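You operate a simulated robot arm through the tools that you are given. There is no shell and no other tool.

You run a simulated robot arm. Do the job below in one go: nothing can be reset, and whatever is moved stays where it is left.

JOB
Test the rye on the tester, then grind it into the mill's beaker.
Fine: tester dial on its grain, one press; leave the mill dial; grind all, spill none; mill off after.
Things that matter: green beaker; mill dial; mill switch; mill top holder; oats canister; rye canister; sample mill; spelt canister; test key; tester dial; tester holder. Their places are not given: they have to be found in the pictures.

Only the result counts: the job must be done as asked and must still hold three seconds after the hand-in. Knocking over, shifting, dropping, spilling or breaking anything else fails it.

ROBOT AND FRAMES
A 7-joint arm with a two-finger parallel gripper, fixed in place. Base frame: the origin is on the floor under the middle of its stand, x ahead of it, y to its left, z up; the work surface is at about z = 855. Readings come in mm, degrees, newtons and seconds.
With the tool pointing down near the work surface it reaches from about 340 to 740 mm from the base axis. Its first joint turns from -143.0 to 143.0 degrees. Payload 3 kg.
The tool frame sits at the grasp point between the pads (the TCP): z along the fingers, y along the line on which they close. The tips reach 30 mm beyond it. Largest opening 94 mm; finger width 28, thickness 10; the body of the gripper, 50 by 96 mm, starts 55 mm behind the TCP.
Orientation is told as [roll, pitch, yaw] about the base's x, y, z axes, in that order, counted from this pose: with the fingers straight down and closing along the base's y, the tool's x points along the base's -x, its y along +y and its z along -z.

CONTROLS
- The arm moves only by the tool play_rows. Its argument "series" is a list of rows, each an object (a shift or turn left out is 0, a gripper value left out holds the last) with "travel": the shift along the tool's x, y, z in units of 250 mm (1.0 is 250 mm), a list of three; "delta_rot": the turn, a rotation vector about the tool's x, y, z in units of 180 degrees (1.0 is 180 degrees), a list of three. In form: [{"travel": [tx, ty, tz], "delta_rot": [rx, ry, rz]}, ...]. A call has 1 to 20 rows; each row is the pose to reach, as a shift and turn from the pose commanded when the call began, along the tool's axes at that moment. "fingers" is the gripper command, from -1 (shut) to 1 (fully open), values between in proportion, set as the call begins (left out, the last holds). A call with a number of a shift or a turn outside -1 to 1 is refused whole. A row lasts 0.2 s, in which the tool goes at most 50 mm and 8.6 degrees; a call with a longer step from one row to the next is refused whole, and so is a gripper value outside its range. Where a pose cannot be reached the arm comes as near as it can. A force on the tool above 90 N (or 10 N above the force at the start of the call, whichever is more), or a blocked arm, ends the call early, and 0.2 s more pass. Each finger travels about 45 mm/s and halts on what it meets, pressing with about 44 N; the grip force reading is that of the motor and also rises with nothing between the fingers. The clock runs only during rows and for 0.2 s after the last one: add rows that repeat a pose to give the fingers time. The reply holds the time, the measured pose of the TCP, the force on the tool along the base axes, the opening and the grip force, in the units named above and with some noise, with the torque about the TCP (base axes, N m) and any sound that the robot's microphone picked up.
- Cameras (640 x 400 px; columns grow to the right, rows downward): "scene" is fixed at [223.2, 643.9, 1494]; the picture's right is [-0.79, -0.62, 0.00], its down [-0.29, 0.37, -0.88] and it looks along [0.55, -0.69, -0.47] (base axes); focal length 332 px, centre (320, 200). "wrist" rides on the gripper at [76, 14, -102] in the tool frame; the picture's right is [-0.18, 0.98, 0.00], its down [-0.75, -0.14, -0.64] and it looks along [-0.63, -0.12, 0.77] (tool axes); focal length 243 px, centre (320, 200).
- snapshot(camera): a new picture of that camera. It takes no simulated time.
- move_column(by): moves the trunk up (or, below 0, down) by that many mm; the arm rides with it, the base frame stays. It gives what a move gives, with no picture.
- probe_pixels(camera, pixels): there is no depth. For up to 12 entries [column, row, z] of the newest picture of that camera ("zoom" is the newest enlarged one), the place [x, y] in the base frame at which the ray of that pixel passes the height z, good to about 2 mm, but the place of the scene camera against the robot may be out by one fixed shift of up to 25 mm in any direction. It takes no simulated time.
- enlarge(camera, box): a new picture of the part [left, top, right, bottom] of that camera's present view, enlarged. It takes no simulated time.
- job_done(): hands the job in; it is judged then, once.

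Open the gripper and draw the arm clear of the work before you hand the job in, unless the task says otherwise.

The tools are called after "Emit:" as a command line: name --argument value ..., lists and objects as JSON in quotes. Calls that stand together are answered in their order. play_rows: Moves the arm, as the interface text tells. Its arguments: {"type":"object","properties":{"series":{"type":"array"},"fingers":{"type":"number"}},"required":["series"]} The other tools are called the same way: move_column (by) moves the trunk up or down; snapshot (camera) takes a picture; probe_pixels (camera, pixels) gives the place at which the rays of pixels pass given heights; enlarge (camera, box) takes an enlarged picture of a part of a camera's view; job_done () hands the job in.

At the start:

```text
time: 0.0
ee_pos: [568.5, 177.1, 1243.2]
tool_rot: [-0.2, 0.1, 0.0]
force: [0.3, 0.0, -1.1]
wrist_torque: [-0.02, 0.0, 0.0]
gripper_width: 94.1
finger_force: 0.0
trunk travel left (down, up): [-225.0, 165.0]
```

scene: 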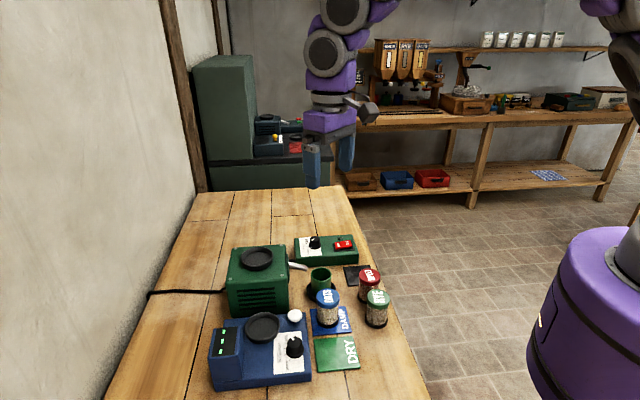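
wrist: 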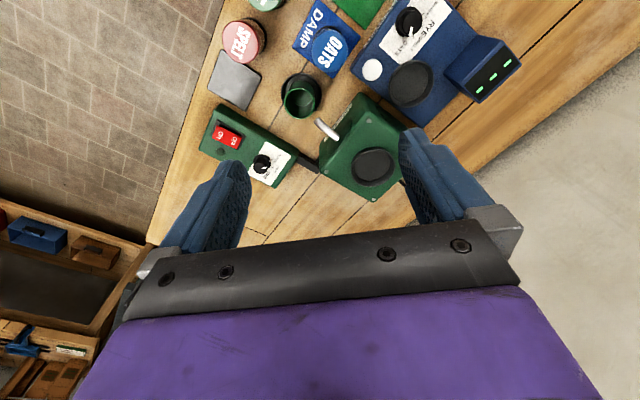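

The scene shows the blue tester at around (262,350), the green mill at (258,280), the mill control box at (327,248), and three canisters at (327,307), (369,283), (377,308). I enlarge the work area to read details.

Emit:
enlarge --camera "scene" --box '[200, 220, 400, 345]'

Emit:
enlarge --camera "scene" --box '[200, 300, 360, 400]'

Emit:
enlarge --camera "wrist" --box '[200, 0, 520, 200]'

```text
3.20 times, centred on (300, 282) of scene
```

zoom: 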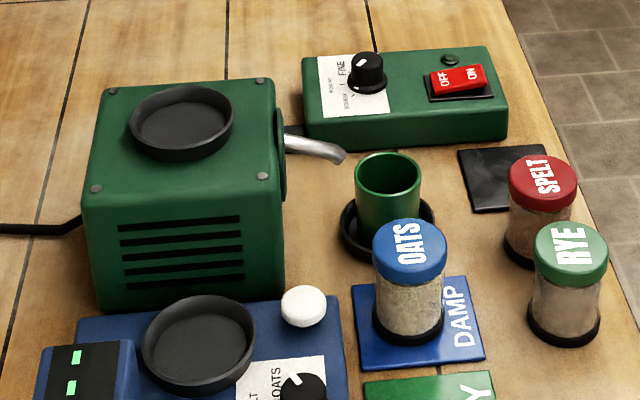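

```text
4.00 times, centred on (280, 350) of scene
```

zoom: 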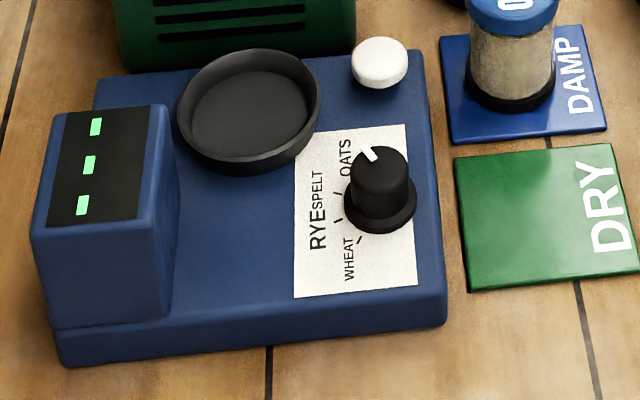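

```text
2.00 times, centred on (360, 100) of wrist
```

zoom: 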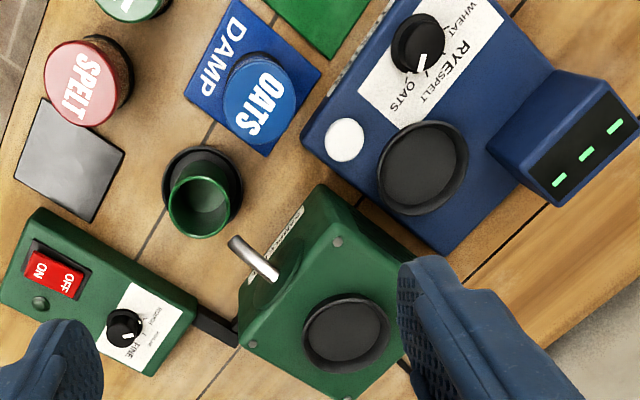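

The overview shows the tester dial's mark near OATS, with WHEAT/RYE/SPELT/OATS as choices. I probe key points in the wrist and scene views at several heights to triangulate.

Emit:
probe_pixels --camera "wrist" --pixels '[[240, 40, 950], [331, 48, 950], [265, 2, 950], [300, 102, 930], [317.5, 121.5, 950], [373.5, 166, 980], [411, 84, 900], [372, 70, 900], [409, 21, 900], [262, 163, 900], [226.5, 136, 900]]'

Emit:
probe_pixels --camera "scene" --pixels '[[369.5, 276, 950], [328, 297, 950], [377.5, 297, 950], [321, 273, 930], [307, 268, 950], [256.5, 258, 980], [262, 326, 900], [295, 315, 900], [295, 345, 900], [315, 242, 900], [343, 244, 900]]'

```text
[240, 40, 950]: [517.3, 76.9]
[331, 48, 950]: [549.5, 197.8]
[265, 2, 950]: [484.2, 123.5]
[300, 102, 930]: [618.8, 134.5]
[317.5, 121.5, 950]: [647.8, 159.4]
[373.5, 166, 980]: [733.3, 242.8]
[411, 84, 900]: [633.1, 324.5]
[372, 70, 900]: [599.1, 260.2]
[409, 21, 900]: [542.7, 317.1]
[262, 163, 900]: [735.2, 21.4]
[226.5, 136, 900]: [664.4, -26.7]
```

```text
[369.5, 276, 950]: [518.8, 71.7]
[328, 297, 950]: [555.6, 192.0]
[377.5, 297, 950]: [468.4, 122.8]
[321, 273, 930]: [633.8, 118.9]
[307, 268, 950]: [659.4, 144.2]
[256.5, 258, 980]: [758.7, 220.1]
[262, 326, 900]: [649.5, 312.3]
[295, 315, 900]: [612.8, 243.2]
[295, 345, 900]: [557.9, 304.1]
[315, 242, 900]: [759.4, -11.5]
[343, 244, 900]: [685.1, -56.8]
```

Wrist and scene estimates differ by about 15–25 mm (the fixed scene shift plus wrong heights). I move the arm back and a bit lower to get a second wrist view for triangulation.

Emit:
play_rows --series '[{"travel": [0.1, 0, 0.08]}, {"travel": [0.2, 0, 0.16]}, {"travel": [0.3, 0, 0.24]}, {"travel": [0.4, 0, 0.32]}, {"travel": [0.4, 0, 0.32]}]' --fingers 1

Emit:
snapshot --camera "wrist"

Emit:
snapshot --camera "scene"

```text
time: 1.2
ee_pos: [465.8, 177.0, 1161.1]
tool_rot: [0.0, 0.0, 0.0]
force: [-0.4, -0.1, 0.2]
wrist_torque: [0.0, 0.02, 0.0]
gripper_width: 93.9
finger_force: 0.0
trunk travel left (down, up): [-225.0, 165.0]
```

```text
taken
```

wrist: 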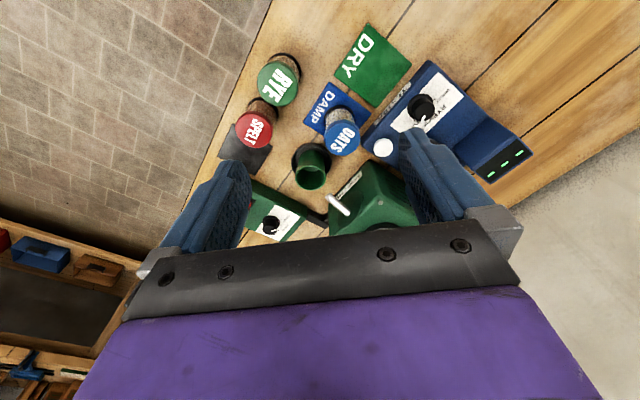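

```text
taken
```

scene: 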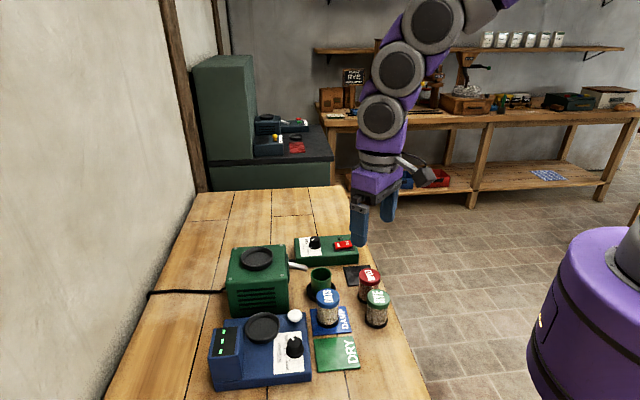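

A small sign has appeared on the back shelf at (353,76), formerly hidden by the arm; I enlarge it, and the wrist view of the tools.

Emit:
enlarge --camera "scene" --box '[320, 50, 400, 100]'

Emit:
enlarge --camera "wrist" --box '[210, 20, 450, 170]'

Emit:
enlarge --camera "wrist" --box '[340, 60, 460, 135]'

```text
8.00 times, centred on (360, 75) of scene
```

zoom: 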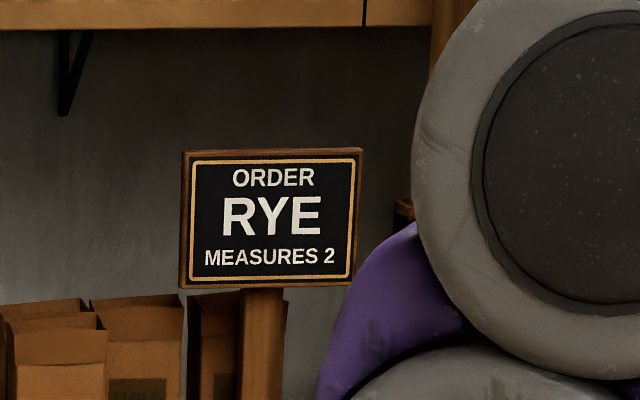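

```text
2.67 times, centred on (330, 95) of wrist
```

zoom: 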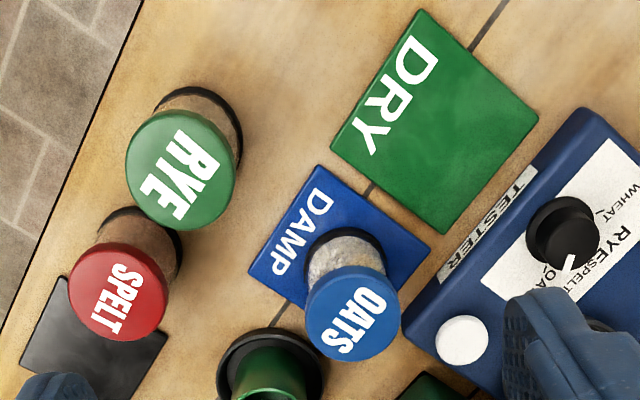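

```text
5.33 times, centred on (400, 98) of wrist
```

zoom: 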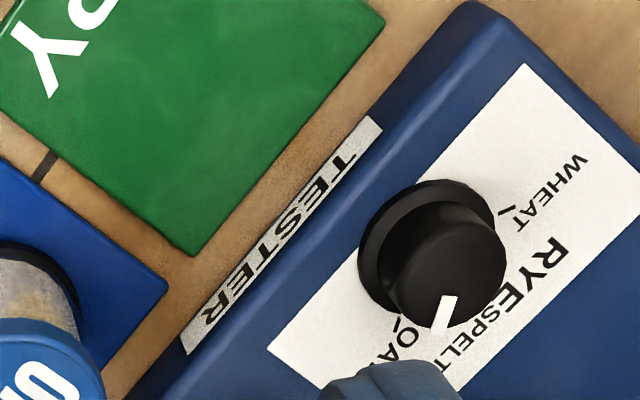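

The sign reads "ORDER RYE / MEASURES 2". I now probe canister lids, key and dial in this second view at two heights each to triangulate against the first view.

Emit:
probe_pixels --camera "wrist" --pixels '[[277.5, 83.75, 940], [277.5, 83.75, 980], [254.3, 129.5, 940], [254.3, 129.5, 980], [342, 137.4, 940], [342, 137.4, 980], [383.6, 148.3, 900], [383.6, 148.3, 930], [424.4, 110, 900], [424.4, 110, 930]]'

```text
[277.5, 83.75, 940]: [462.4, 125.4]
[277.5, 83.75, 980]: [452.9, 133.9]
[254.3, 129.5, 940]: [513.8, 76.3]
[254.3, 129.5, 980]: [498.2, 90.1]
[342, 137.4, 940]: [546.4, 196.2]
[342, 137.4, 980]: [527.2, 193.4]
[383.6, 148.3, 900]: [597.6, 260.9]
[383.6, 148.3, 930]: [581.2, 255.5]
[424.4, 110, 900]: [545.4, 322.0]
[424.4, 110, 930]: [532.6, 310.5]
```

Triangulation gives lid tops at about z 927 and the key at about z 895. I move forward to get a closer wrist view of the mill and tester tops.

Emit:
play_rows --series '[{"travel": [-0.13, 0.023, 0.03]}, {"travel": [-0.27, 0.046, 0.06]}, {"travel": [-0.4, 0.07, 0.09]}, {"travel": [-0.537, 0.092, 0.124]}, {"travel": [-0.537, 0.092, 0.124]}]'

Emit:
snapshot --camera "wrist"

Emit:
enlarge --camera "wrist" --box '[200, 0, 440, 150]'

Emit:
enlarge --camera "wrist" --box '[360, 0, 600, 150]'

```text
time: 2.4
ee_pos: [600.0, 202.5, 1130.6]
tool_rot: [0.0, -0.1, -0.1]
force: [0.1, -0.7, -0.1]
wrist_torque: [-0.01, -0.02, 0.0]
gripper_width: 93.8
finger_force: 0.0
trunk travel left (down, up): [-225.0, 165.0]
```

```text
taken
```

wrist: 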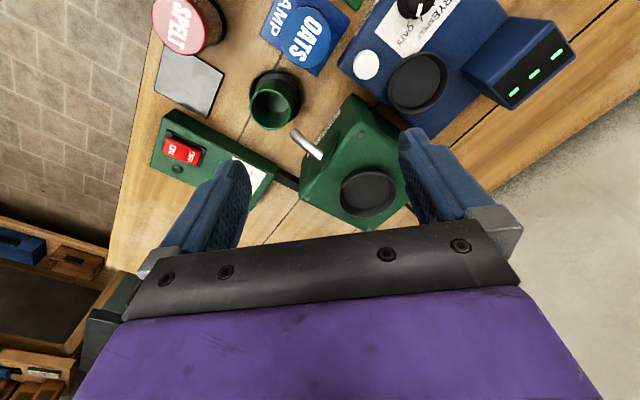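

```text
2.67 times, centred on (320, 75) of wrist
```

zoom: 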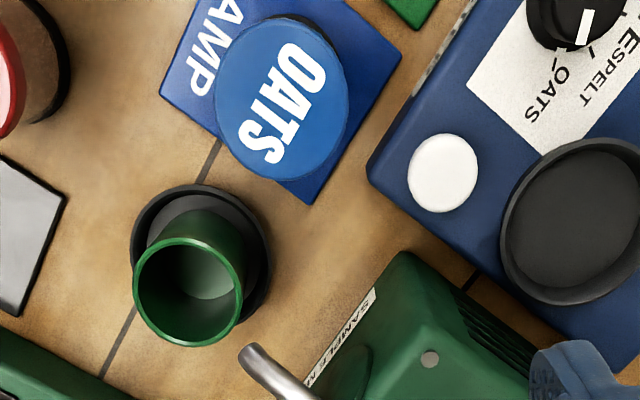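

```text
2.67 times, centred on (480, 75) of wrist
```

zoom: 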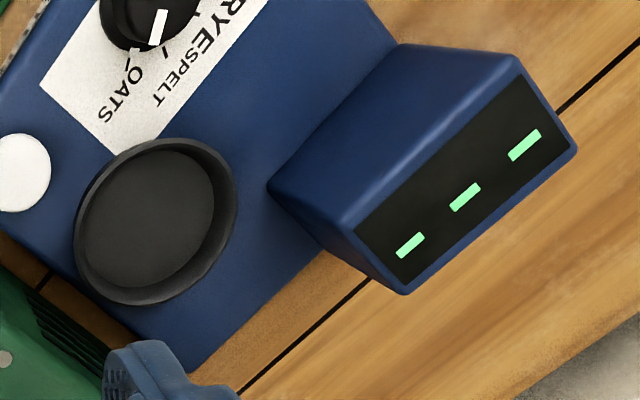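

The beaker stands in a black saucer at about (275,100), near the spout tip at (292,132). I probe these points to triangulate their heights.

Emit:
probe_pixels --camera "wrist" --pixels '[[370, 191, 960], [370, 191, 990], [418.1, 83.25, 890], [418.1, 83.25, 910], [366.1, 64.5, 895], [305.75, 36.4, 927], [270.5, 109.5, 920], [270.5, 109.5, 940], [291.9, 132, 940], [291.9, 132, 960], [181, 152, 900], [181, 152, 920]]'

Emit:
enlarge --camera "wrist" --box '[130, 80, 370, 230]'

```text
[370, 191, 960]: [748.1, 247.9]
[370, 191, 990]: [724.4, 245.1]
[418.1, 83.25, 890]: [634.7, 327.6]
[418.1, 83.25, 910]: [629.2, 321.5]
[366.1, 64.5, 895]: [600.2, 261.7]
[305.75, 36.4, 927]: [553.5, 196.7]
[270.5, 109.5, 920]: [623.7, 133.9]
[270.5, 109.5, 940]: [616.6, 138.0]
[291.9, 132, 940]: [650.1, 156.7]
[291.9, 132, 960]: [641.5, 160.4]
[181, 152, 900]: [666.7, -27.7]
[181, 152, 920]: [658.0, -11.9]
```

```text
2.67 times, centred on (250, 155) of wrist
```

zoom: 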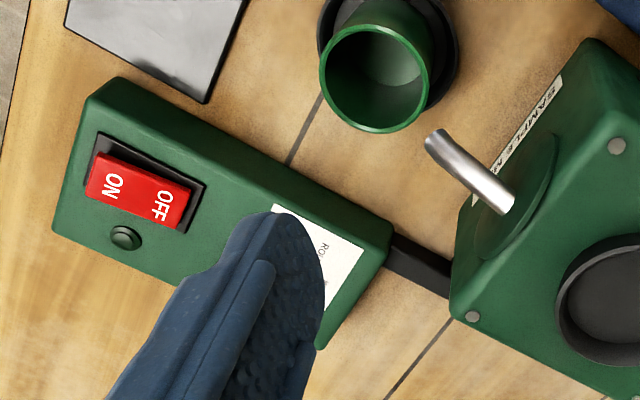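

The triangulated spout tip lies near (648,158) and the beaker near (621,135), so I need to know precisely whether the spout is over the beaker. I move so the camera is nearly straight above the beaker.

Emit:
play_rows --series '[{"travel": [-0.09, -0.082, 0.03]}, {"travel": [-0.18, -0.165, 0.06]}, {"travel": [-0.27, -0.25, 0.09]}, {"travel": [-0.36, -0.33, 0.122]}, {"travel": [-0.36, -0.33, 0.122]}]'

Emit:
snapshot --camera "wrist"

Emit:
enlarge --camera "wrist" --box '[240, 0, 480, 150]'

```text
time: 3.6
ee_pos: [689.9, 116.8, 1102.1]
tool_rot: [-0.1, 0.0, -0.1]
force: [0.1, -0.1, 0.1]
wrist_torque: [0.05, 0.0, -0.02]
gripper_width: 94.0
finger_force: 0.0
trunk travel left (down, up): [-225.0, 165.0]
```

```text
taken
```

wrist: 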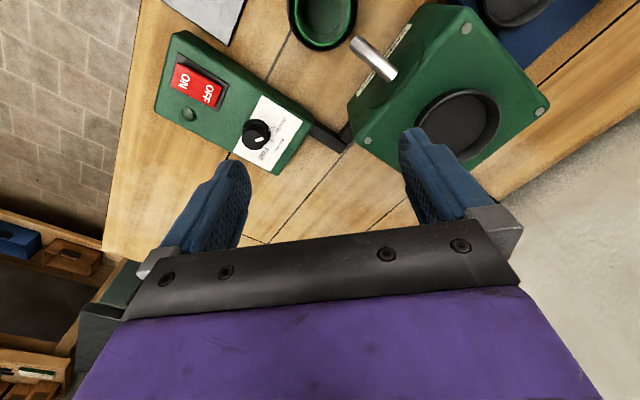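

```text
2.67 times, centred on (360, 75) of wrist
```

zoom: 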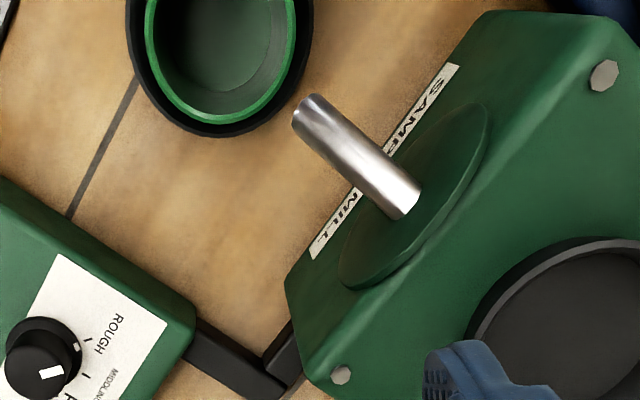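

The spout tip shows at about (356,41), with the beaker rim in the saucer to its upper left, apparently not under it. I probe these from this steeper view.

Emit:
probe_pixels --camera "wrist" --pixels '[[356.25, 41.25, 920], [356.25, 41.25, 940], [356.25, 41.25, 960], [459, 122, 960], [459, 122, 980], [199, 86, 900], [256, 133, 900], [321.5, 10, 920], [321.5, 10, 940], [322, 15, 865]]'

Emit:
enlarge --camera "wrist" --box '[270, 0, 398, 80]'

Emit:
enlarge --camera "wrist" --box '[150, 30, 342, 150]'

```text
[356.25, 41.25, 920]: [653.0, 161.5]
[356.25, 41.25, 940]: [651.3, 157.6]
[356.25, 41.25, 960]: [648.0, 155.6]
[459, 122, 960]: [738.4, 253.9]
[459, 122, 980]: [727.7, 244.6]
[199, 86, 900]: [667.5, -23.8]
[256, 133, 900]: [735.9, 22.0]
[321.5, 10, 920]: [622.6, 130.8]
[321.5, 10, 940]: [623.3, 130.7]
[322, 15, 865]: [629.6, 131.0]
```

```text
5.00 times, centred on (334, 40) of wrist
```

zoom: 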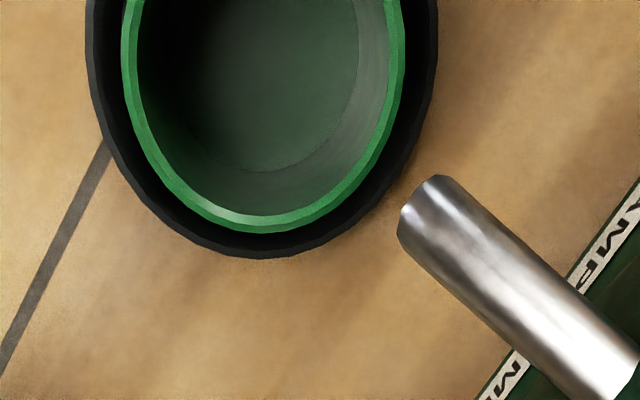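

```text
3.33 times, centred on (246, 90) of wrist
```

zoom: 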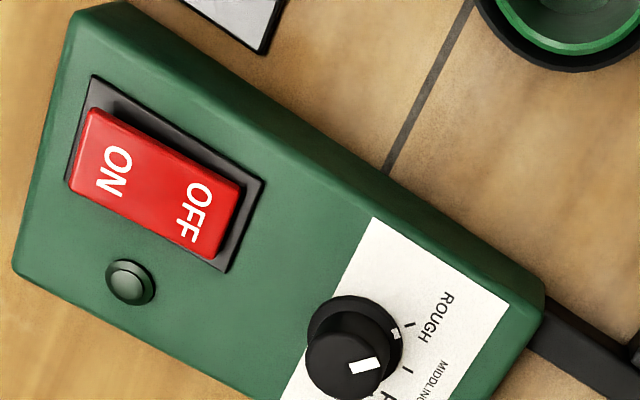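

The spout tube seems to point toward the beaker's centre but ends short of its rim. I enlarge the scene view around the spout and beaker to see its slope and the height relation.

Emit:
enlarge --camera "scene" --box '[272, 250, 352, 300]'

Emit:
enlarge --camera "scene" --box '[220, 230, 380, 330]'

```text
8.00 times, centred on (312, 275) of scene
```

zoom: 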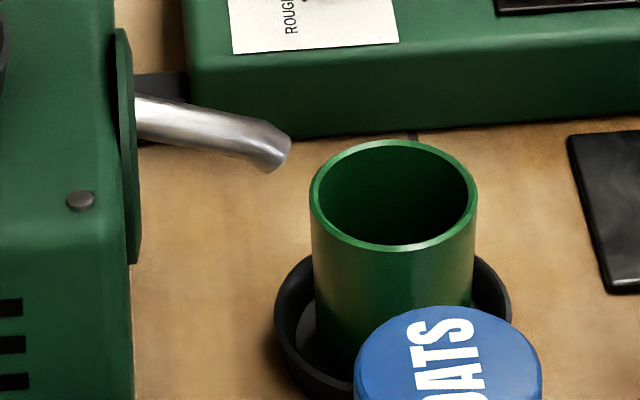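

```text
4.00 times, centred on (300, 280) of scene
```

zoom: 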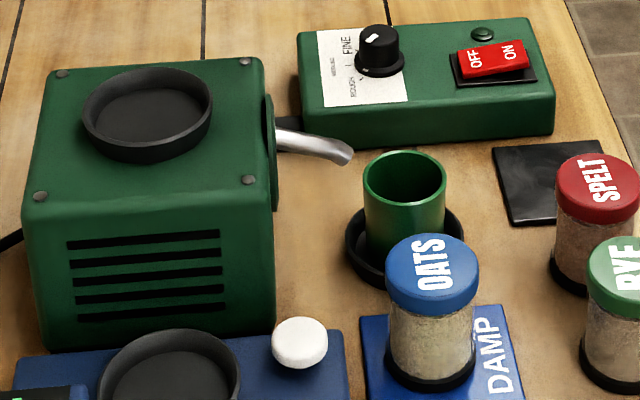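

The spout's bent tip stops short of the beaker, which sits centred in its saucer on the spout's axis; I take that to be the mill's intended seat. Next I rotate the wrist by −90° yaw and look from the +y side to triangulate the tester and mill tops.

Emit:
play_rows --series '[{"travel": [0.02, 0.03, -0.007], "delta_rot": [0, 0, 0.0455]}, {"travel": [0.04, 0.06, -0.014], "delta_rot": [0, 0, 0.091]}, {"travel": [0.06, 0.09, -0.021], "delta_rot": [0, 0, 0.1365]}, {"travel": [0.08, 0.12, -0.028], "delta_rot": [0, 0, 0.182]}, {"travel": [0.1, 0.15, -0.035], "delta_rot": [0, 0, 0.2275]}, {"travel": [0.12, 0.18, -0.042], "delta_rot": [0, 0, 0.273]}, {"travel": [0.14, 0.21, -0.049], "delta_rot": [0, 0, 0.3185]}, {"travel": [0.16, 0.24, -0.056], "delta_rot": [0, 0, 0.364]}, {"travel": [0.18, 0.27, -0.063], "delta_rot": [0, 0, 0.4095]}, {"travel": [0.2, 0.3, -0.07], "delta_rot": [0, 0, 0.455]}, {"travel": [0.2, 0.333, -0.07], "delta_rot": [0, 0, 0.5]}, {"travel": [0.2, 0.333, -0.07], "delta_rot": [0, 0, 0.5]}]'

Emit:
snapshot --camera "wrist"

```text
time: 6.2
ee_pos: [641.0, 200.9, 1118.6]
tool_rot: [0.1, 0.0, -90.1]
force: [-0.4, 0.1, 0.1]
wrist_torque: [0.01, -0.02, 0.0]
gripper_width: 93.8
finger_force: 0.2
trunk travel left (down, up): [-225.0, 165.0]
```

```text
taken
```

wrist: 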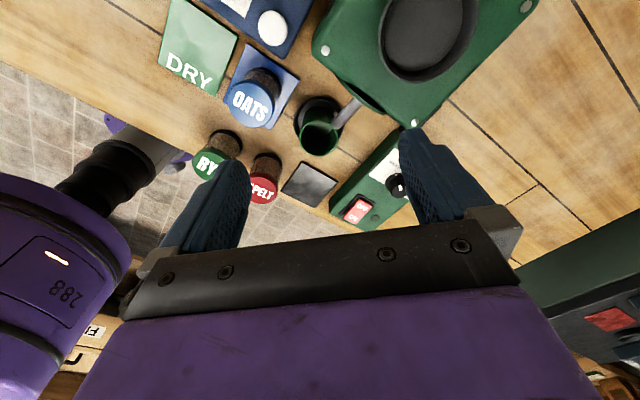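

Yaw is now −90° and the mill holder is seen close to straight below at around (428,35). I enlarge two regions to pick accurate centres.

Emit:
enlarge --camera "wrist" --box '[300, 0, 556, 160]'

Emit:
enlarge --camera "wrist" --box '[150, 0, 406, 160]'

```text
2.50 times, centred on (428, 80) of wrist
```

zoom: 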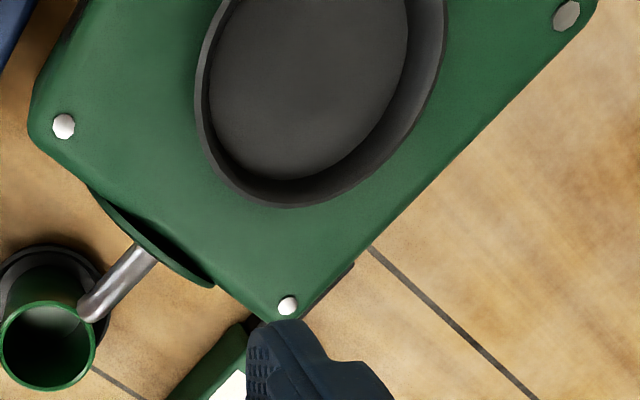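

```text
2.50 times, centred on (278, 80) of wrist
```

zoom: 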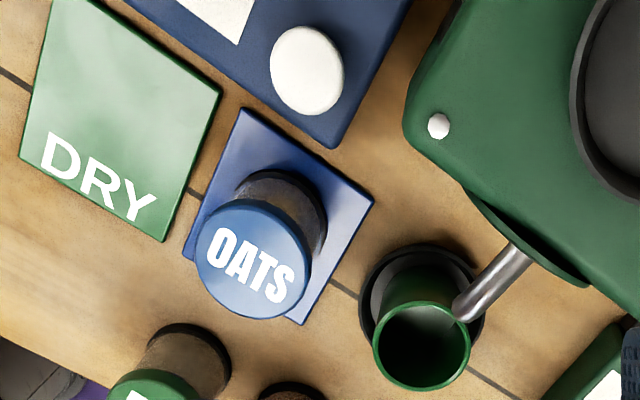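

I use the mill-top screws and holder rim as features, and probe them in this view at two heights.

Emit:
probe_pixels --camera "wrist" --pixels '[[325.6, 50.4, 960], [325.6, 50.4, 980], [415.2, 122, 960], [415.2, 122, 980], [526.4, 6, 960], [526.4, 6, 980], [394, 3, 895], [289, 30, 895], [346, 127, 930], [346, 127, 940], [278.5, 23, 930]]'

```text
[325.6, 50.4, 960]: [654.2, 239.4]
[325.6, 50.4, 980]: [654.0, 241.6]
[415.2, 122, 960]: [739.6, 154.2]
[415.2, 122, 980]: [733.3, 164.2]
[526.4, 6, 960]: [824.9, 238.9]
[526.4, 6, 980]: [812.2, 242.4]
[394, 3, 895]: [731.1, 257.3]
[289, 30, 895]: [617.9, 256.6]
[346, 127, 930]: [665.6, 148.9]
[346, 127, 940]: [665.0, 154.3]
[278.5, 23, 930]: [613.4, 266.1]
```

Triangulation gives the mill as a 45°-rotated box with its top at z≈968, centred at about (736,240). Now I move the camera over the tester for a steep, close look at its dial, key and holder.

Emit:
play_rows --series '[{"travel": [0.05, -0.07, 0.065]}, {"travel": [0.1, -0.14, 0.13]}, {"travel": [0.156, -0.204, 0.194]}, {"travel": [0.156, -0.204, 0.194]}]'

Emit:
snapshot --camera "wrist"

Emit:
enlarge --camera "wrist" --box '[160, 0, 480, 200]'

```text
time: 7.2
ee_pos: [591.8, 238.1, 1069.5]
tool_rot: [0.1, 0.0, -90.0]
force: [0.1, -0.2, -1.0]
wrist_torque: [0.04, -0.01, -0.03]
gripper_width: 94.2
finger_force: 0.0
trunk travel left (down, up): [-225.0, 165.0]
```

```text
taken
```

wrist: 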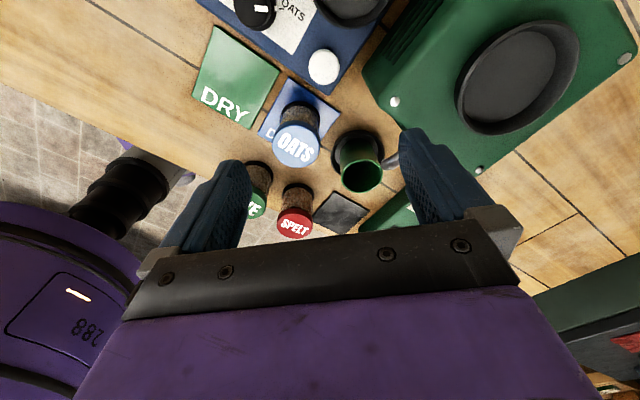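

```text
2.00 times, centred on (320, 100) of wrist
```

zoom: 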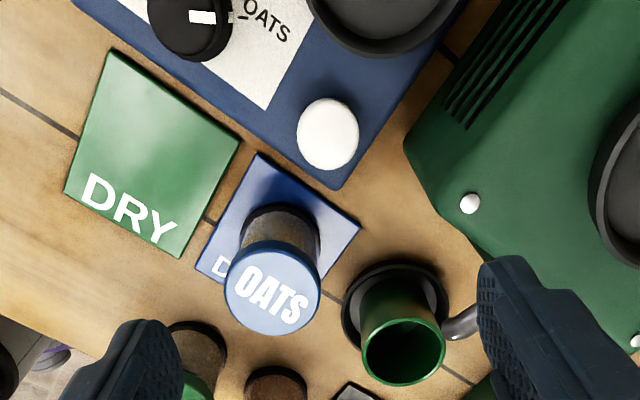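

The knob is cut at the picture's top (about (255,10)); I move 65 mm further in +y to have the dial, key and holder fully in view.

Emit:
play_rows --series '[{"travel": [0.13, -0.03, 0]}, {"travel": [0.26, -0.06, 0]}, {"travel": [0.26, -0.06, 0]}]'

Emit:
snapshot --camera "wrist"

Emit:
enlarge --camera "wrist" --box '[220, 0, 476, 160]'

Emit:
enlarge --camera "wrist" --box '[230, 10, 358, 90]'

```text
time: 8.0
ee_pos: [573.8, 305.2, 1069.5]
tool_rot: [0.0, 0.1, -89.9]
force: [0.3, 0.1, 0.8]
wrist_torque: [0.01, -0.03, -0.04]
gripper_width: 93.8
finger_force: 0.0
trunk travel left (down, up): [-225.0, 165.0]
```

```text
taken
```

wrist: 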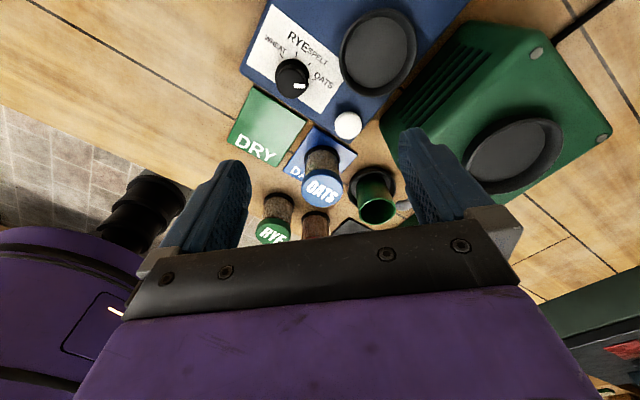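

```text
2.50 times, centred on (348, 80) of wrist
```

zoom: 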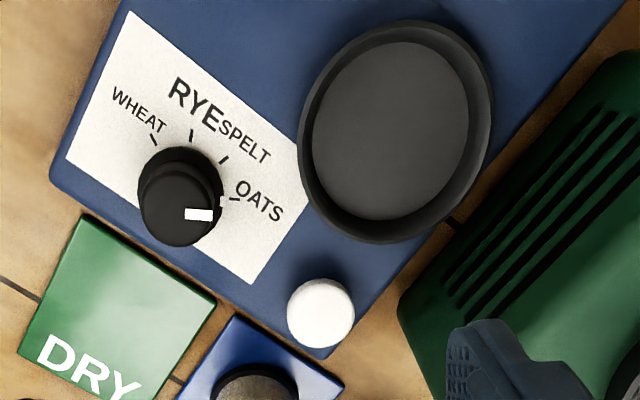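

```text
5.00 times, centred on (294, 50) of wrist
```

zoom: 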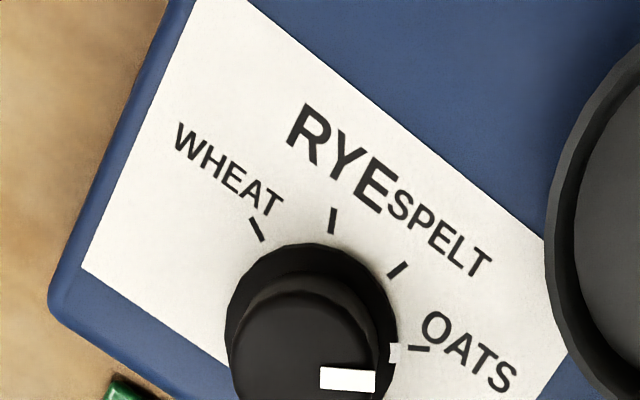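

The dial view is clear: ticks for WHEAT (281,56), RYE (296,54), SPELT (309,64), OATS (314,80), with the pointer now at OATS. I probe ticks, knob, key and holder.

Emit:
probe_pixels --camera "wrist" --pixels '[[281.4, 56, 885], [296.4, 54, 885], [309.4, 64.2, 885], [313.6, 79.8, 885], [292.4, 77, 890], [291.2, 82.8, 910], [347.6, 125.5, 895], [378.5, 50, 890], [378.5, 50, 900], [325.5, 67.2, 895], [303, 86, 910]]'

```text
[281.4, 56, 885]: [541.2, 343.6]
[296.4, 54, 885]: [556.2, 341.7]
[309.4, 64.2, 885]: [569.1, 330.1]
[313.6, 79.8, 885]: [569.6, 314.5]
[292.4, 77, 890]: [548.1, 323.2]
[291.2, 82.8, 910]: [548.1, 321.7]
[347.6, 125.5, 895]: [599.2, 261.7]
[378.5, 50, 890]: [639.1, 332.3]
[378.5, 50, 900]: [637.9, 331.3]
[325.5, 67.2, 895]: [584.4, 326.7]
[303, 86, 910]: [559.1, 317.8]
```

I estimate the knob centre at (547,321), panel z≈880, knob top z≈912, and ticks 40° apart, so OATS→RYE is +80° of yaw. I go above the knob with fingers opened to 60 mm and check the view.

Emit:
play_rows --series '[{"travel": [0.063, -0.107, 0.0]}, {"travel": [0.063, -0.107, 0.12]}, {"travel": [0.063, -0.107, 0.24]}, {"travel": [0.063, -0.107, 0.34]}, {"travel": [0.063, -0.107, 0.34]}]' --fingers 0.28

Emit:
snapshot --camera "wrist"

Emit:
enlarge --camera "wrist" --box '[200, 40, 440, 190]'

```text
time: 9.2
ee_pos: [546.5, 319.7, 985.4]
tool_rot: [0.1, 0.0, -90.0]
force: [1.0, 0.3, -0.1]
wrist_torque: [-0.03, 0.01, 0.05]
gripper_width: 60.1
finger_force: 0.1
trunk travel left (down, up): [-225.0, 165.0]
```

```text
taken
```

wrist: 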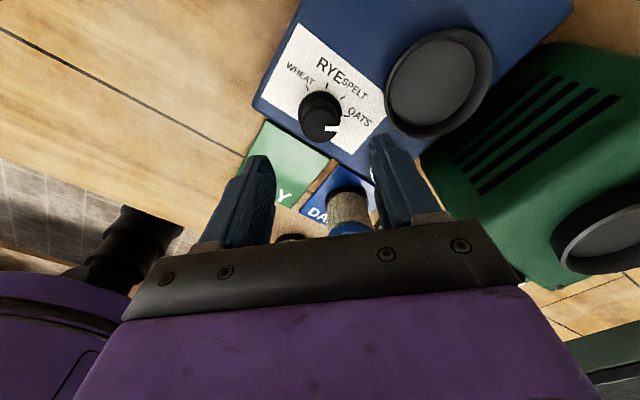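

```text
2.67 times, centred on (320, 115) of wrist
```

zoom: 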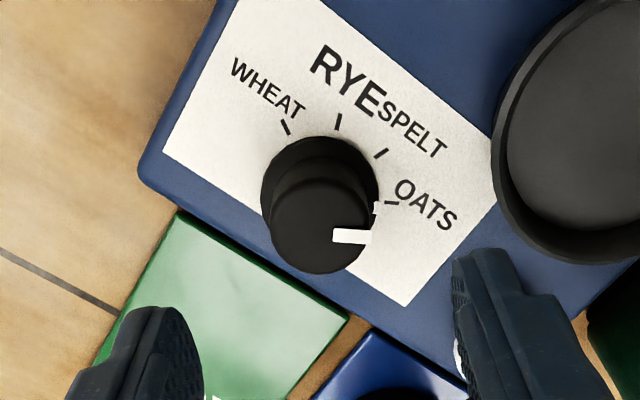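

The knob is centred in column (320) and within ~2 mm in y; the fingers straddle it. I descend to TCP z≈918 around the knob.

Emit:
play_rows --series '[{"travel": [0.008, 0, 0.08]}, {"travel": [0.008, 0, 0.16]}, {"travel": [0.008, 0, 0.22]}, {"travel": [0.008, 0, 0.268]}, {"travel": [0.008, 0, 0.268]}]'

Emit:
snapshot --camera "wrist"

Emit:
snapshot --camera "scene"

Emit:
enlarge --camera "scene" --box '[200, 260, 360, 360]'

```text
time: 10.4
ee_pos: [547.1, 323.6, 918.5]
tool_rot: [0.1, 0.1, -90.0]
force: [0.3, 0.2, 1.0]
wrist_torque: [-0.02, -0.02, -0.01]
gripper_width: 60.2
finger_force: 0.1
trunk travel left (down, up): [-225.0, 165.0]
```

```text
taken
```

wrist: 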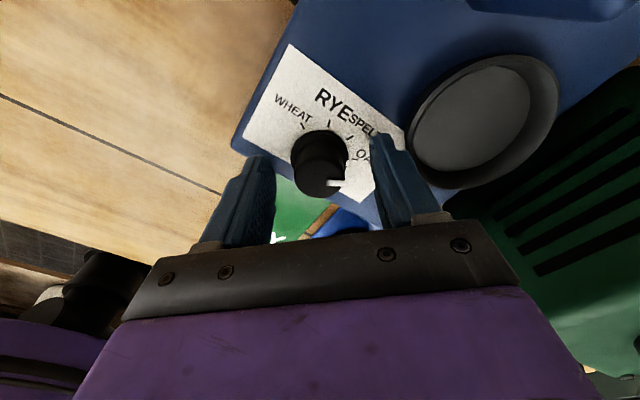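

```text
taken
```

scene: 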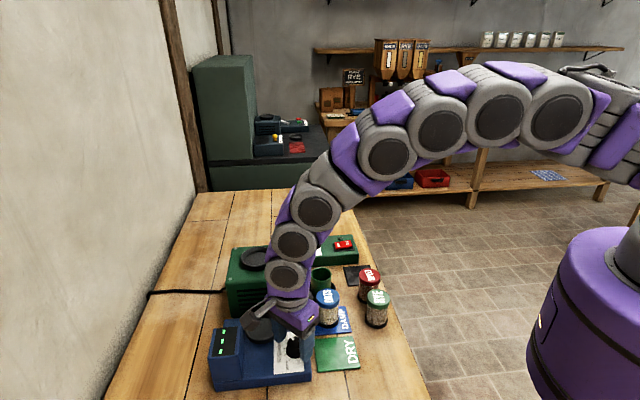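

```text
4.00 times, centred on (280, 310) of scene
```

zoom: 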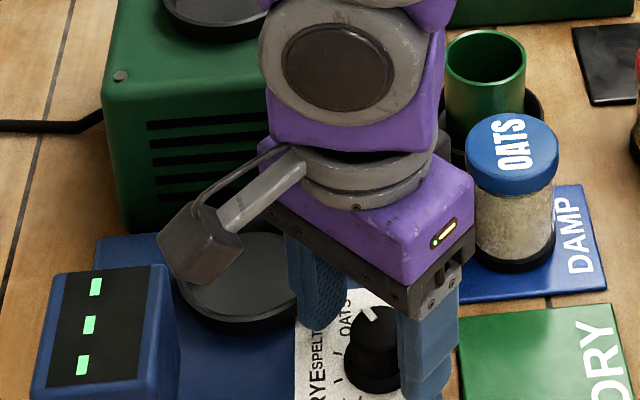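

The fingers straddle the knob (top at about (319,178) in the wrist view), no contact force. I close on the knob and hold.

Emit:
play_rows --series '[{"travel": [0, 0, 0]}, {"travel": [0, 0, 0]}, {"travel": [0, 0, 0]}, {"travel": [0, 0, 0]}]' --fingers -1

Emit:
snapshot --camera "wrist"

```text
time: 11.4
ee_pos: [545.9, 321.9, 917.8]
tool_rot: [0.0, -0.1, -90.0]
force: [-7.2, -0.1, 0.8]
wrist_torque: [-0.13, 0.33, -0.04]
gripper_width: 29.4
finger_force: 45.2
trunk travel left (down, up): [-225.0, 165.0]
```

```text
taken
```

wrist: 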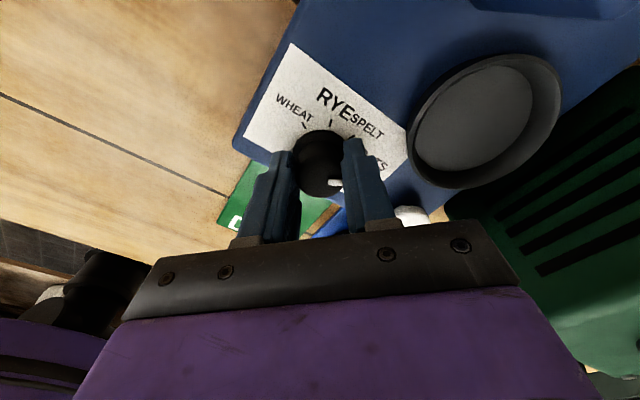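

The knob is gripped at 29.4 mm width. I turn it 40° (yaw increasing) first and check the pointer.

Emit:
play_rows --series '[{"delta_rot": [0, 0, -0.04]}, {"delta_rot": [0, 0, -0.08]}, {"delta_rot": [0, 0, -0.12]}, {"delta_rot": [0, 0, -0.16]}, {"delta_rot": [0, 0, -0.2]}, {"delta_rot": [0, 0, -0.2222]}, {"delta_rot": [0, 0, -0.2222]}]'

Emit:
snapshot --camera "wrist"

Emit:
enlarge --camera "wrist" --box '[240, 80, 400, 180]'

```text
time: 13.0
ee_pos: [544.0, 322.8, 918.8]
tool_rot: [-0.1, 0.0, -49.9]
force: [-42.0, -2.6, 1.9]
wrist_torque: [-0.17, 1.43, -0.11]
gripper_width: 29.3
finger_force: 44.6
trunk travel left (down, up): [-225.0, 165.0]
```

```text
taken
```

wrist: 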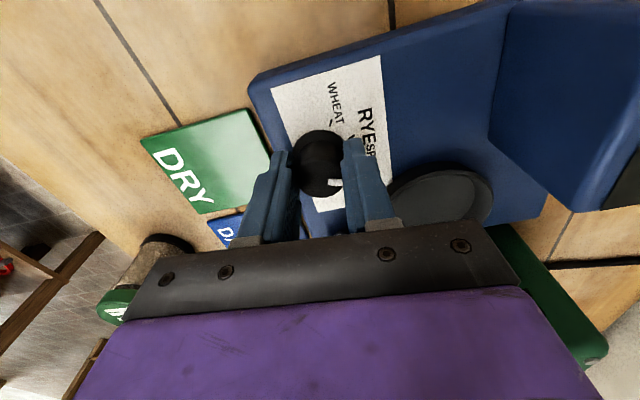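

```text
4.00 times, centred on (320, 130) of wrist
```

zoom: 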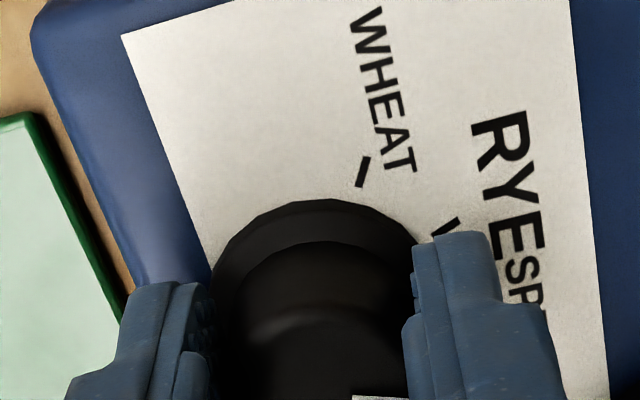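

A side force of −42 N in x has built up, so the commanded TCP is about 3 mm off the knob axis. I shift the command about 2.5 mm toward −x to relieve it before turning on.

Emit:
play_rows --series '[{"travel": [0.0064, -0.0077, 0]}, {"travel": [0.0064, -0.0077, 0]}]'

```text
time: 13.6
ee_pos: [543.6, 322.0, 918.1]
tool_rot: [0.1, -0.1, -49.9]
force: [-31.6, -2.9, -4.9]
wrist_torque: [-0.29, 0.61, -0.05]
gripper_width: 29.1
finger_force: 44.9
trunk travel left (down, up): [-225.0, 165.0]
```

The force dropped only to −31.6 N; I hold still a moment to see whether it settles.

Emit:
play_rows --series '[{"travel": [0, 0, 0]}, {"travel": [0, 0, 0]}]'

Emit:
snapshot --camera "scene"

Emit:
enlarge --camera "scene" --box '[200, 260, 360, 360]'

```text
time: 14.2
ee_pos: [543.6, 322.3, 918.9]
tool_rot: [0.0, -0.1, -50.0]
force: [-29.2, -5.2, -5.9]
wrist_torque: [-0.28, 0.82, -0.07]
gripper_width: 29.4
finger_force: 45.2
trunk travel left (down, up): [-225.0, 165.0]
```

```text
taken
```

scene: 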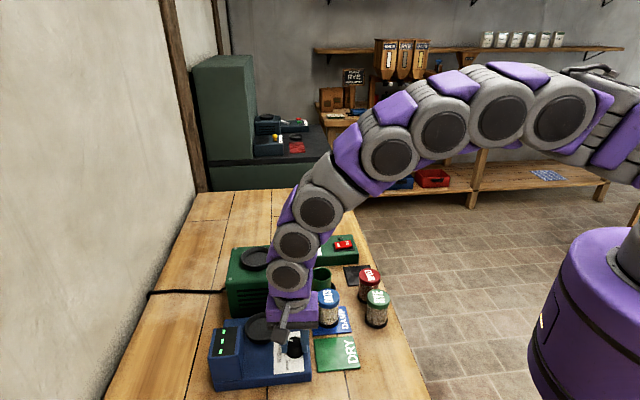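

```text
4.00 times, centred on (280, 310) of scene
```

zoom: 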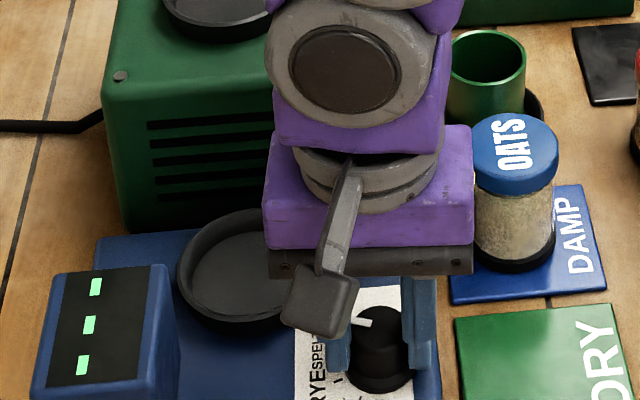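

The pointer has moved to SPELT as intended and the tester looks unmoved. I shift a further 3 mm toward −x to reduce the remaining −29 N.

Emit:
play_rows --series '[{"travel": [0.0077, -0.0092, 0]}, {"travel": [0.0077, -0.0092, 0]}, {"travel": [0.0077, -0.0092, 0]}]'

```text
time: 15.0
ee_pos: [544.4, 322.1, 917.4]
tool_rot: [0.2, -0.1, -50.1]
force: [-8.3, -6.1, -8.2]
wrist_torque: [-0.22, -0.04, -0.02]
gripper_width: 29.4
finger_force: 45.2
trunk travel left (down, up): [-225.0, 165.0]
```

The side force is now small (−8 N); the knob axis is near (544,322). I turn the remaining 40° to RYE.

Emit:
play_rows --series '[{"delta_rot": [0, 0, -0.04]}, {"delta_rot": [0, 0, -0.08]}, {"delta_rot": [0, 0, -0.12]}, {"delta_rot": [0, 0, -0.16]}, {"delta_rot": [0, 0, -0.2]}, {"delta_rot": [0, 0, -0.2222]}, {"delta_rot": [0, 0, -0.2222]}]'

Emit:
snapshot --camera "wrist"

Emit:
enlarge --camera "wrist" --box '[240, 100, 400, 200]'

Emit:
enlarge --camera "scene" --box '[240, 310, 352, 380]'

```text
time: 16.6
ee_pos: [543.4, 321.0, 919.0]
tool_rot: [-0.1, 0.1, -10.0]
force: [0.5, -19.0, -10.4]
wrist_torque: [-0.74, 0.01, -0.07]
gripper_width: 29.3
finger_force: 44.9
trunk travel left (down, up): [-225.0, 165.0]
```

```text
taken
```

wrist: 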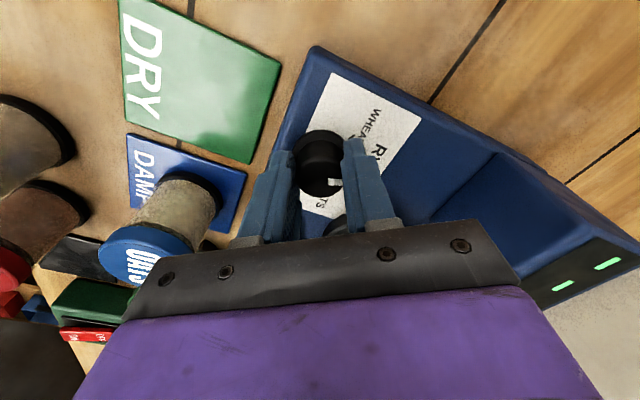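

```text
4.00 times, centred on (320, 150) of wrist
```

zoom: 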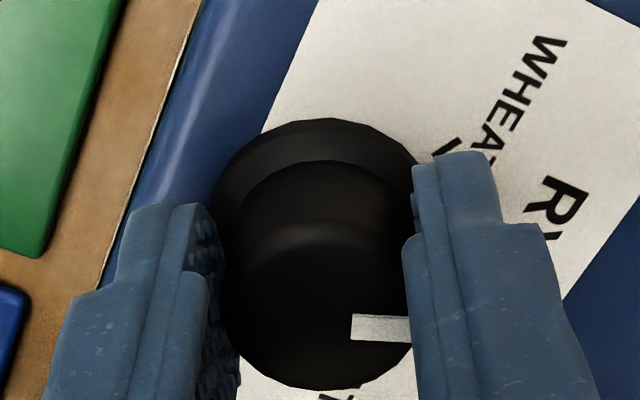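

```text
5.71 times, centred on (296, 345) of scene
```

zoom: 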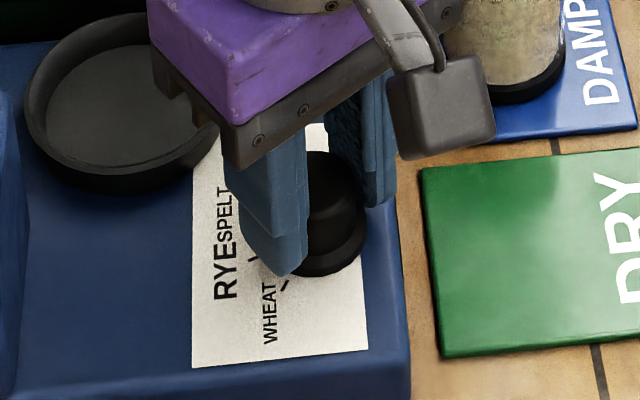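

The knob has followed (pointer still just beside the right finger). I open to 60 mm, then lift and check the dial.

Emit:
play_rows --series '[{"travel": [0, 0, 0]}, {"travel": [0, 0, 0]}, {"travel": [0, 0, 0]}, {"travel": [0, 0, -0.1]}, {"travel": [0, 0, -0.25]}, {"travel": [0, 0, -0.4]}, {"travel": [0, 0, -0.4]}]' --fingers 0.28

Emit:
snapshot --camera "wrist"

Emit:
enlarge --camera "wrist" --box '[200, 20, 440, 170]'

```text
time: 18.2
ee_pos: [543.9, 323.2, 1019.6]
tool_rot: [0.0, 0.0, -10.0]
force: [0.1, 1.2, 0.2]
wrist_torque: [0.03, 0.02, 0.0]
gripper_width: 59.9
finger_force: 0.2
trunk travel left (down, up): [-225.0, 165.0]
```

```text
taken
```

wrist: 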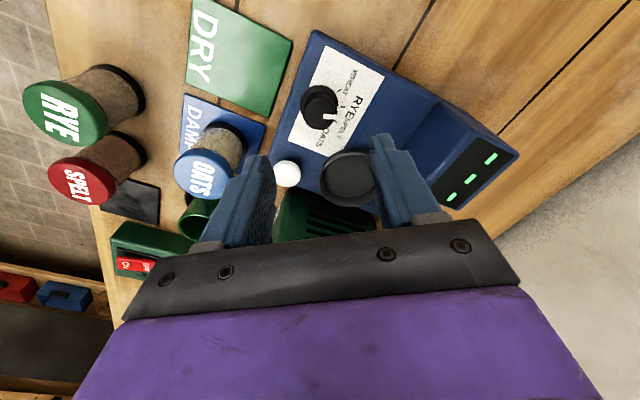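

```text
2.67 times, centred on (320, 95) of wrist
```

zoom: 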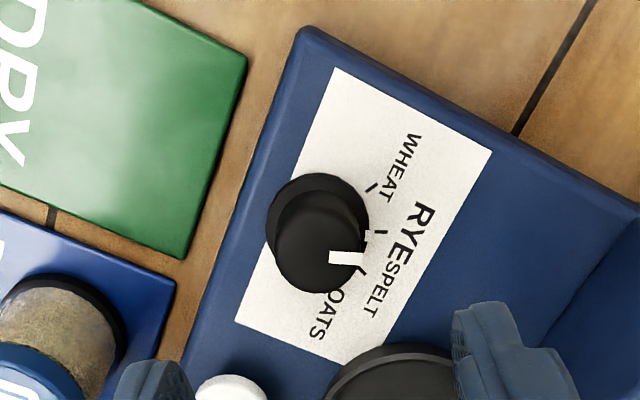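

The flange mark now sits at about (338,107) next to the RYE tick. I enlarge more to confirm the alignment.

Emit:
enlarge --camera "wrist" --box '[296, 70, 376, 120]'

```text
8.00 times, centred on (336, 95) of wrist
```

zoom: 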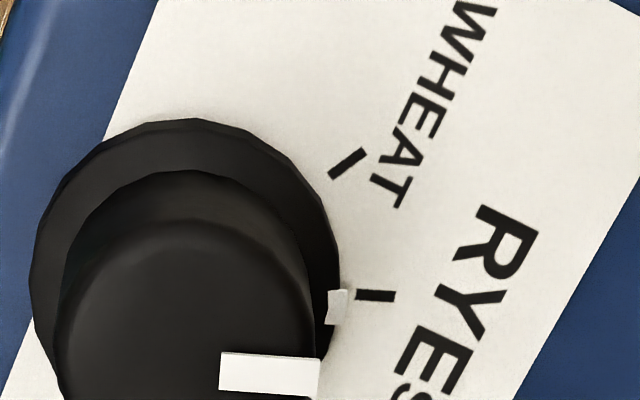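

The dial's flange mark is in line with the RYE tick after accounting for parallax. Next I move over the rye canister (about (465,122)), yaw −45°, fingers fully open, for a centring check.

Emit:
play_rows --series '[{"travel": [0.03, -0.14, -0.04], "delta_rot": [0, 0, 0.033]}, {"travel": [0.06, -0.28, -0.08], "delta_rot": [0, 0, 0.066]}, {"travel": [0.09, -0.42, -0.124], "delta_rot": [0, 0, 0.099]}, {"travel": [0.12, -0.56, -0.124], "delta_rot": [0, 0, 0.132]}, {"travel": [0.15, -0.7, -0.124], "delta_rot": [0, 0, 0.165]}, {"travel": [0.171, -0.847, -0.124], "delta_rot": [0, 0, 0.194]}, {"travel": [0.171, -0.847, -0.124], "delta_rot": [0, 0, 0.194]}]' --fingers 1

Emit:
snapshot --camera "wrist"

Emit:
enlarge --camera "wrist" --box '[200, 40, 440, 190]'

```text
time: 19.8
ee_pos: [462.1, 118.1, 1047.9]
tool_rot: [0.1, 0.1, -45.0]
force: [0.5, -0.1, 1.0]
wrist_torque: [-0.01, 0.0, -0.01]
gripper_width: 94.1
finger_force: 0.0
trunk travel left (down, up): [-225.0, 165.0]
```

```text
taken
```

wrist: 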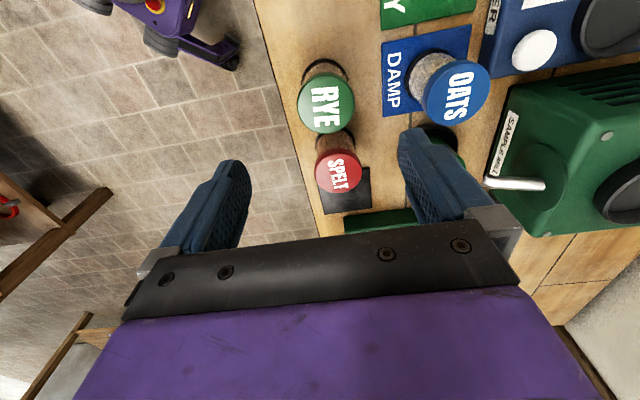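

```text
2.67 times, centred on (320, 115) of wrist
```

zoom: 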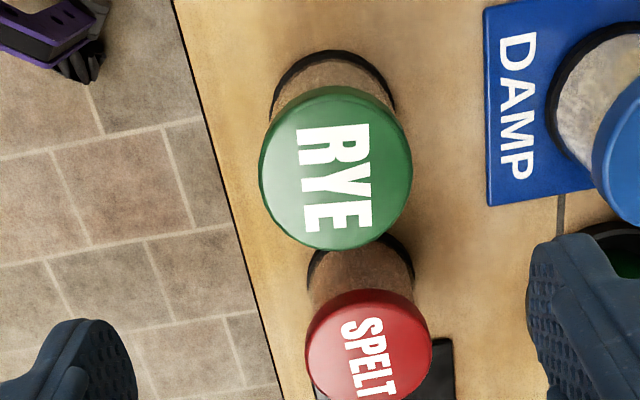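

The RYE lid centre is at (326,103), which is about 3 mm (tool x) and 5 mm (tool y) off the TCP axis, with lid diameter ≈52 mm. I correct and descend to TCP z≈905 with the fingers either side, away from the spelt can.

Emit:
play_rows --series '[{"travel": [0.0124, 0.021, 0.0]}, {"travel": [0.0124, 0.021, 0.16]}, {"travel": [0.0124, 0.021, 0.32]}, {"travel": [0.0124, 0.021, 0.44]}, {"travel": [0.0124, 0.021, 0.52]}, {"travel": [0.0124, 0.021, 0.572]}, {"travel": [0.0124, 0.021, 0.572]}]'

Emit:
snapshot --camera "wrist"

```text
time: 21.4
ee_pos: [463.9, 126.5, 906.9]
tool_rot: [0.1, 0.0, -44.9]
force: [-0.5, -0.6, 0.1]
wrist_torque: [0.01, 0.0, -0.03]
gripper_width: 94.1
finger_force: 0.0
trunk travel left (down, up): [-225.0, 165.0]
```

```text
taken
```

wrist: 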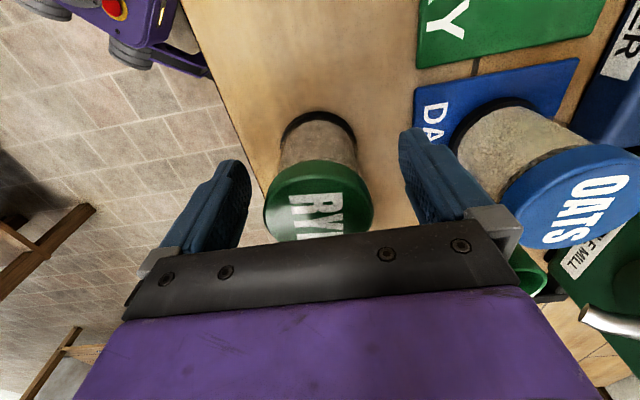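

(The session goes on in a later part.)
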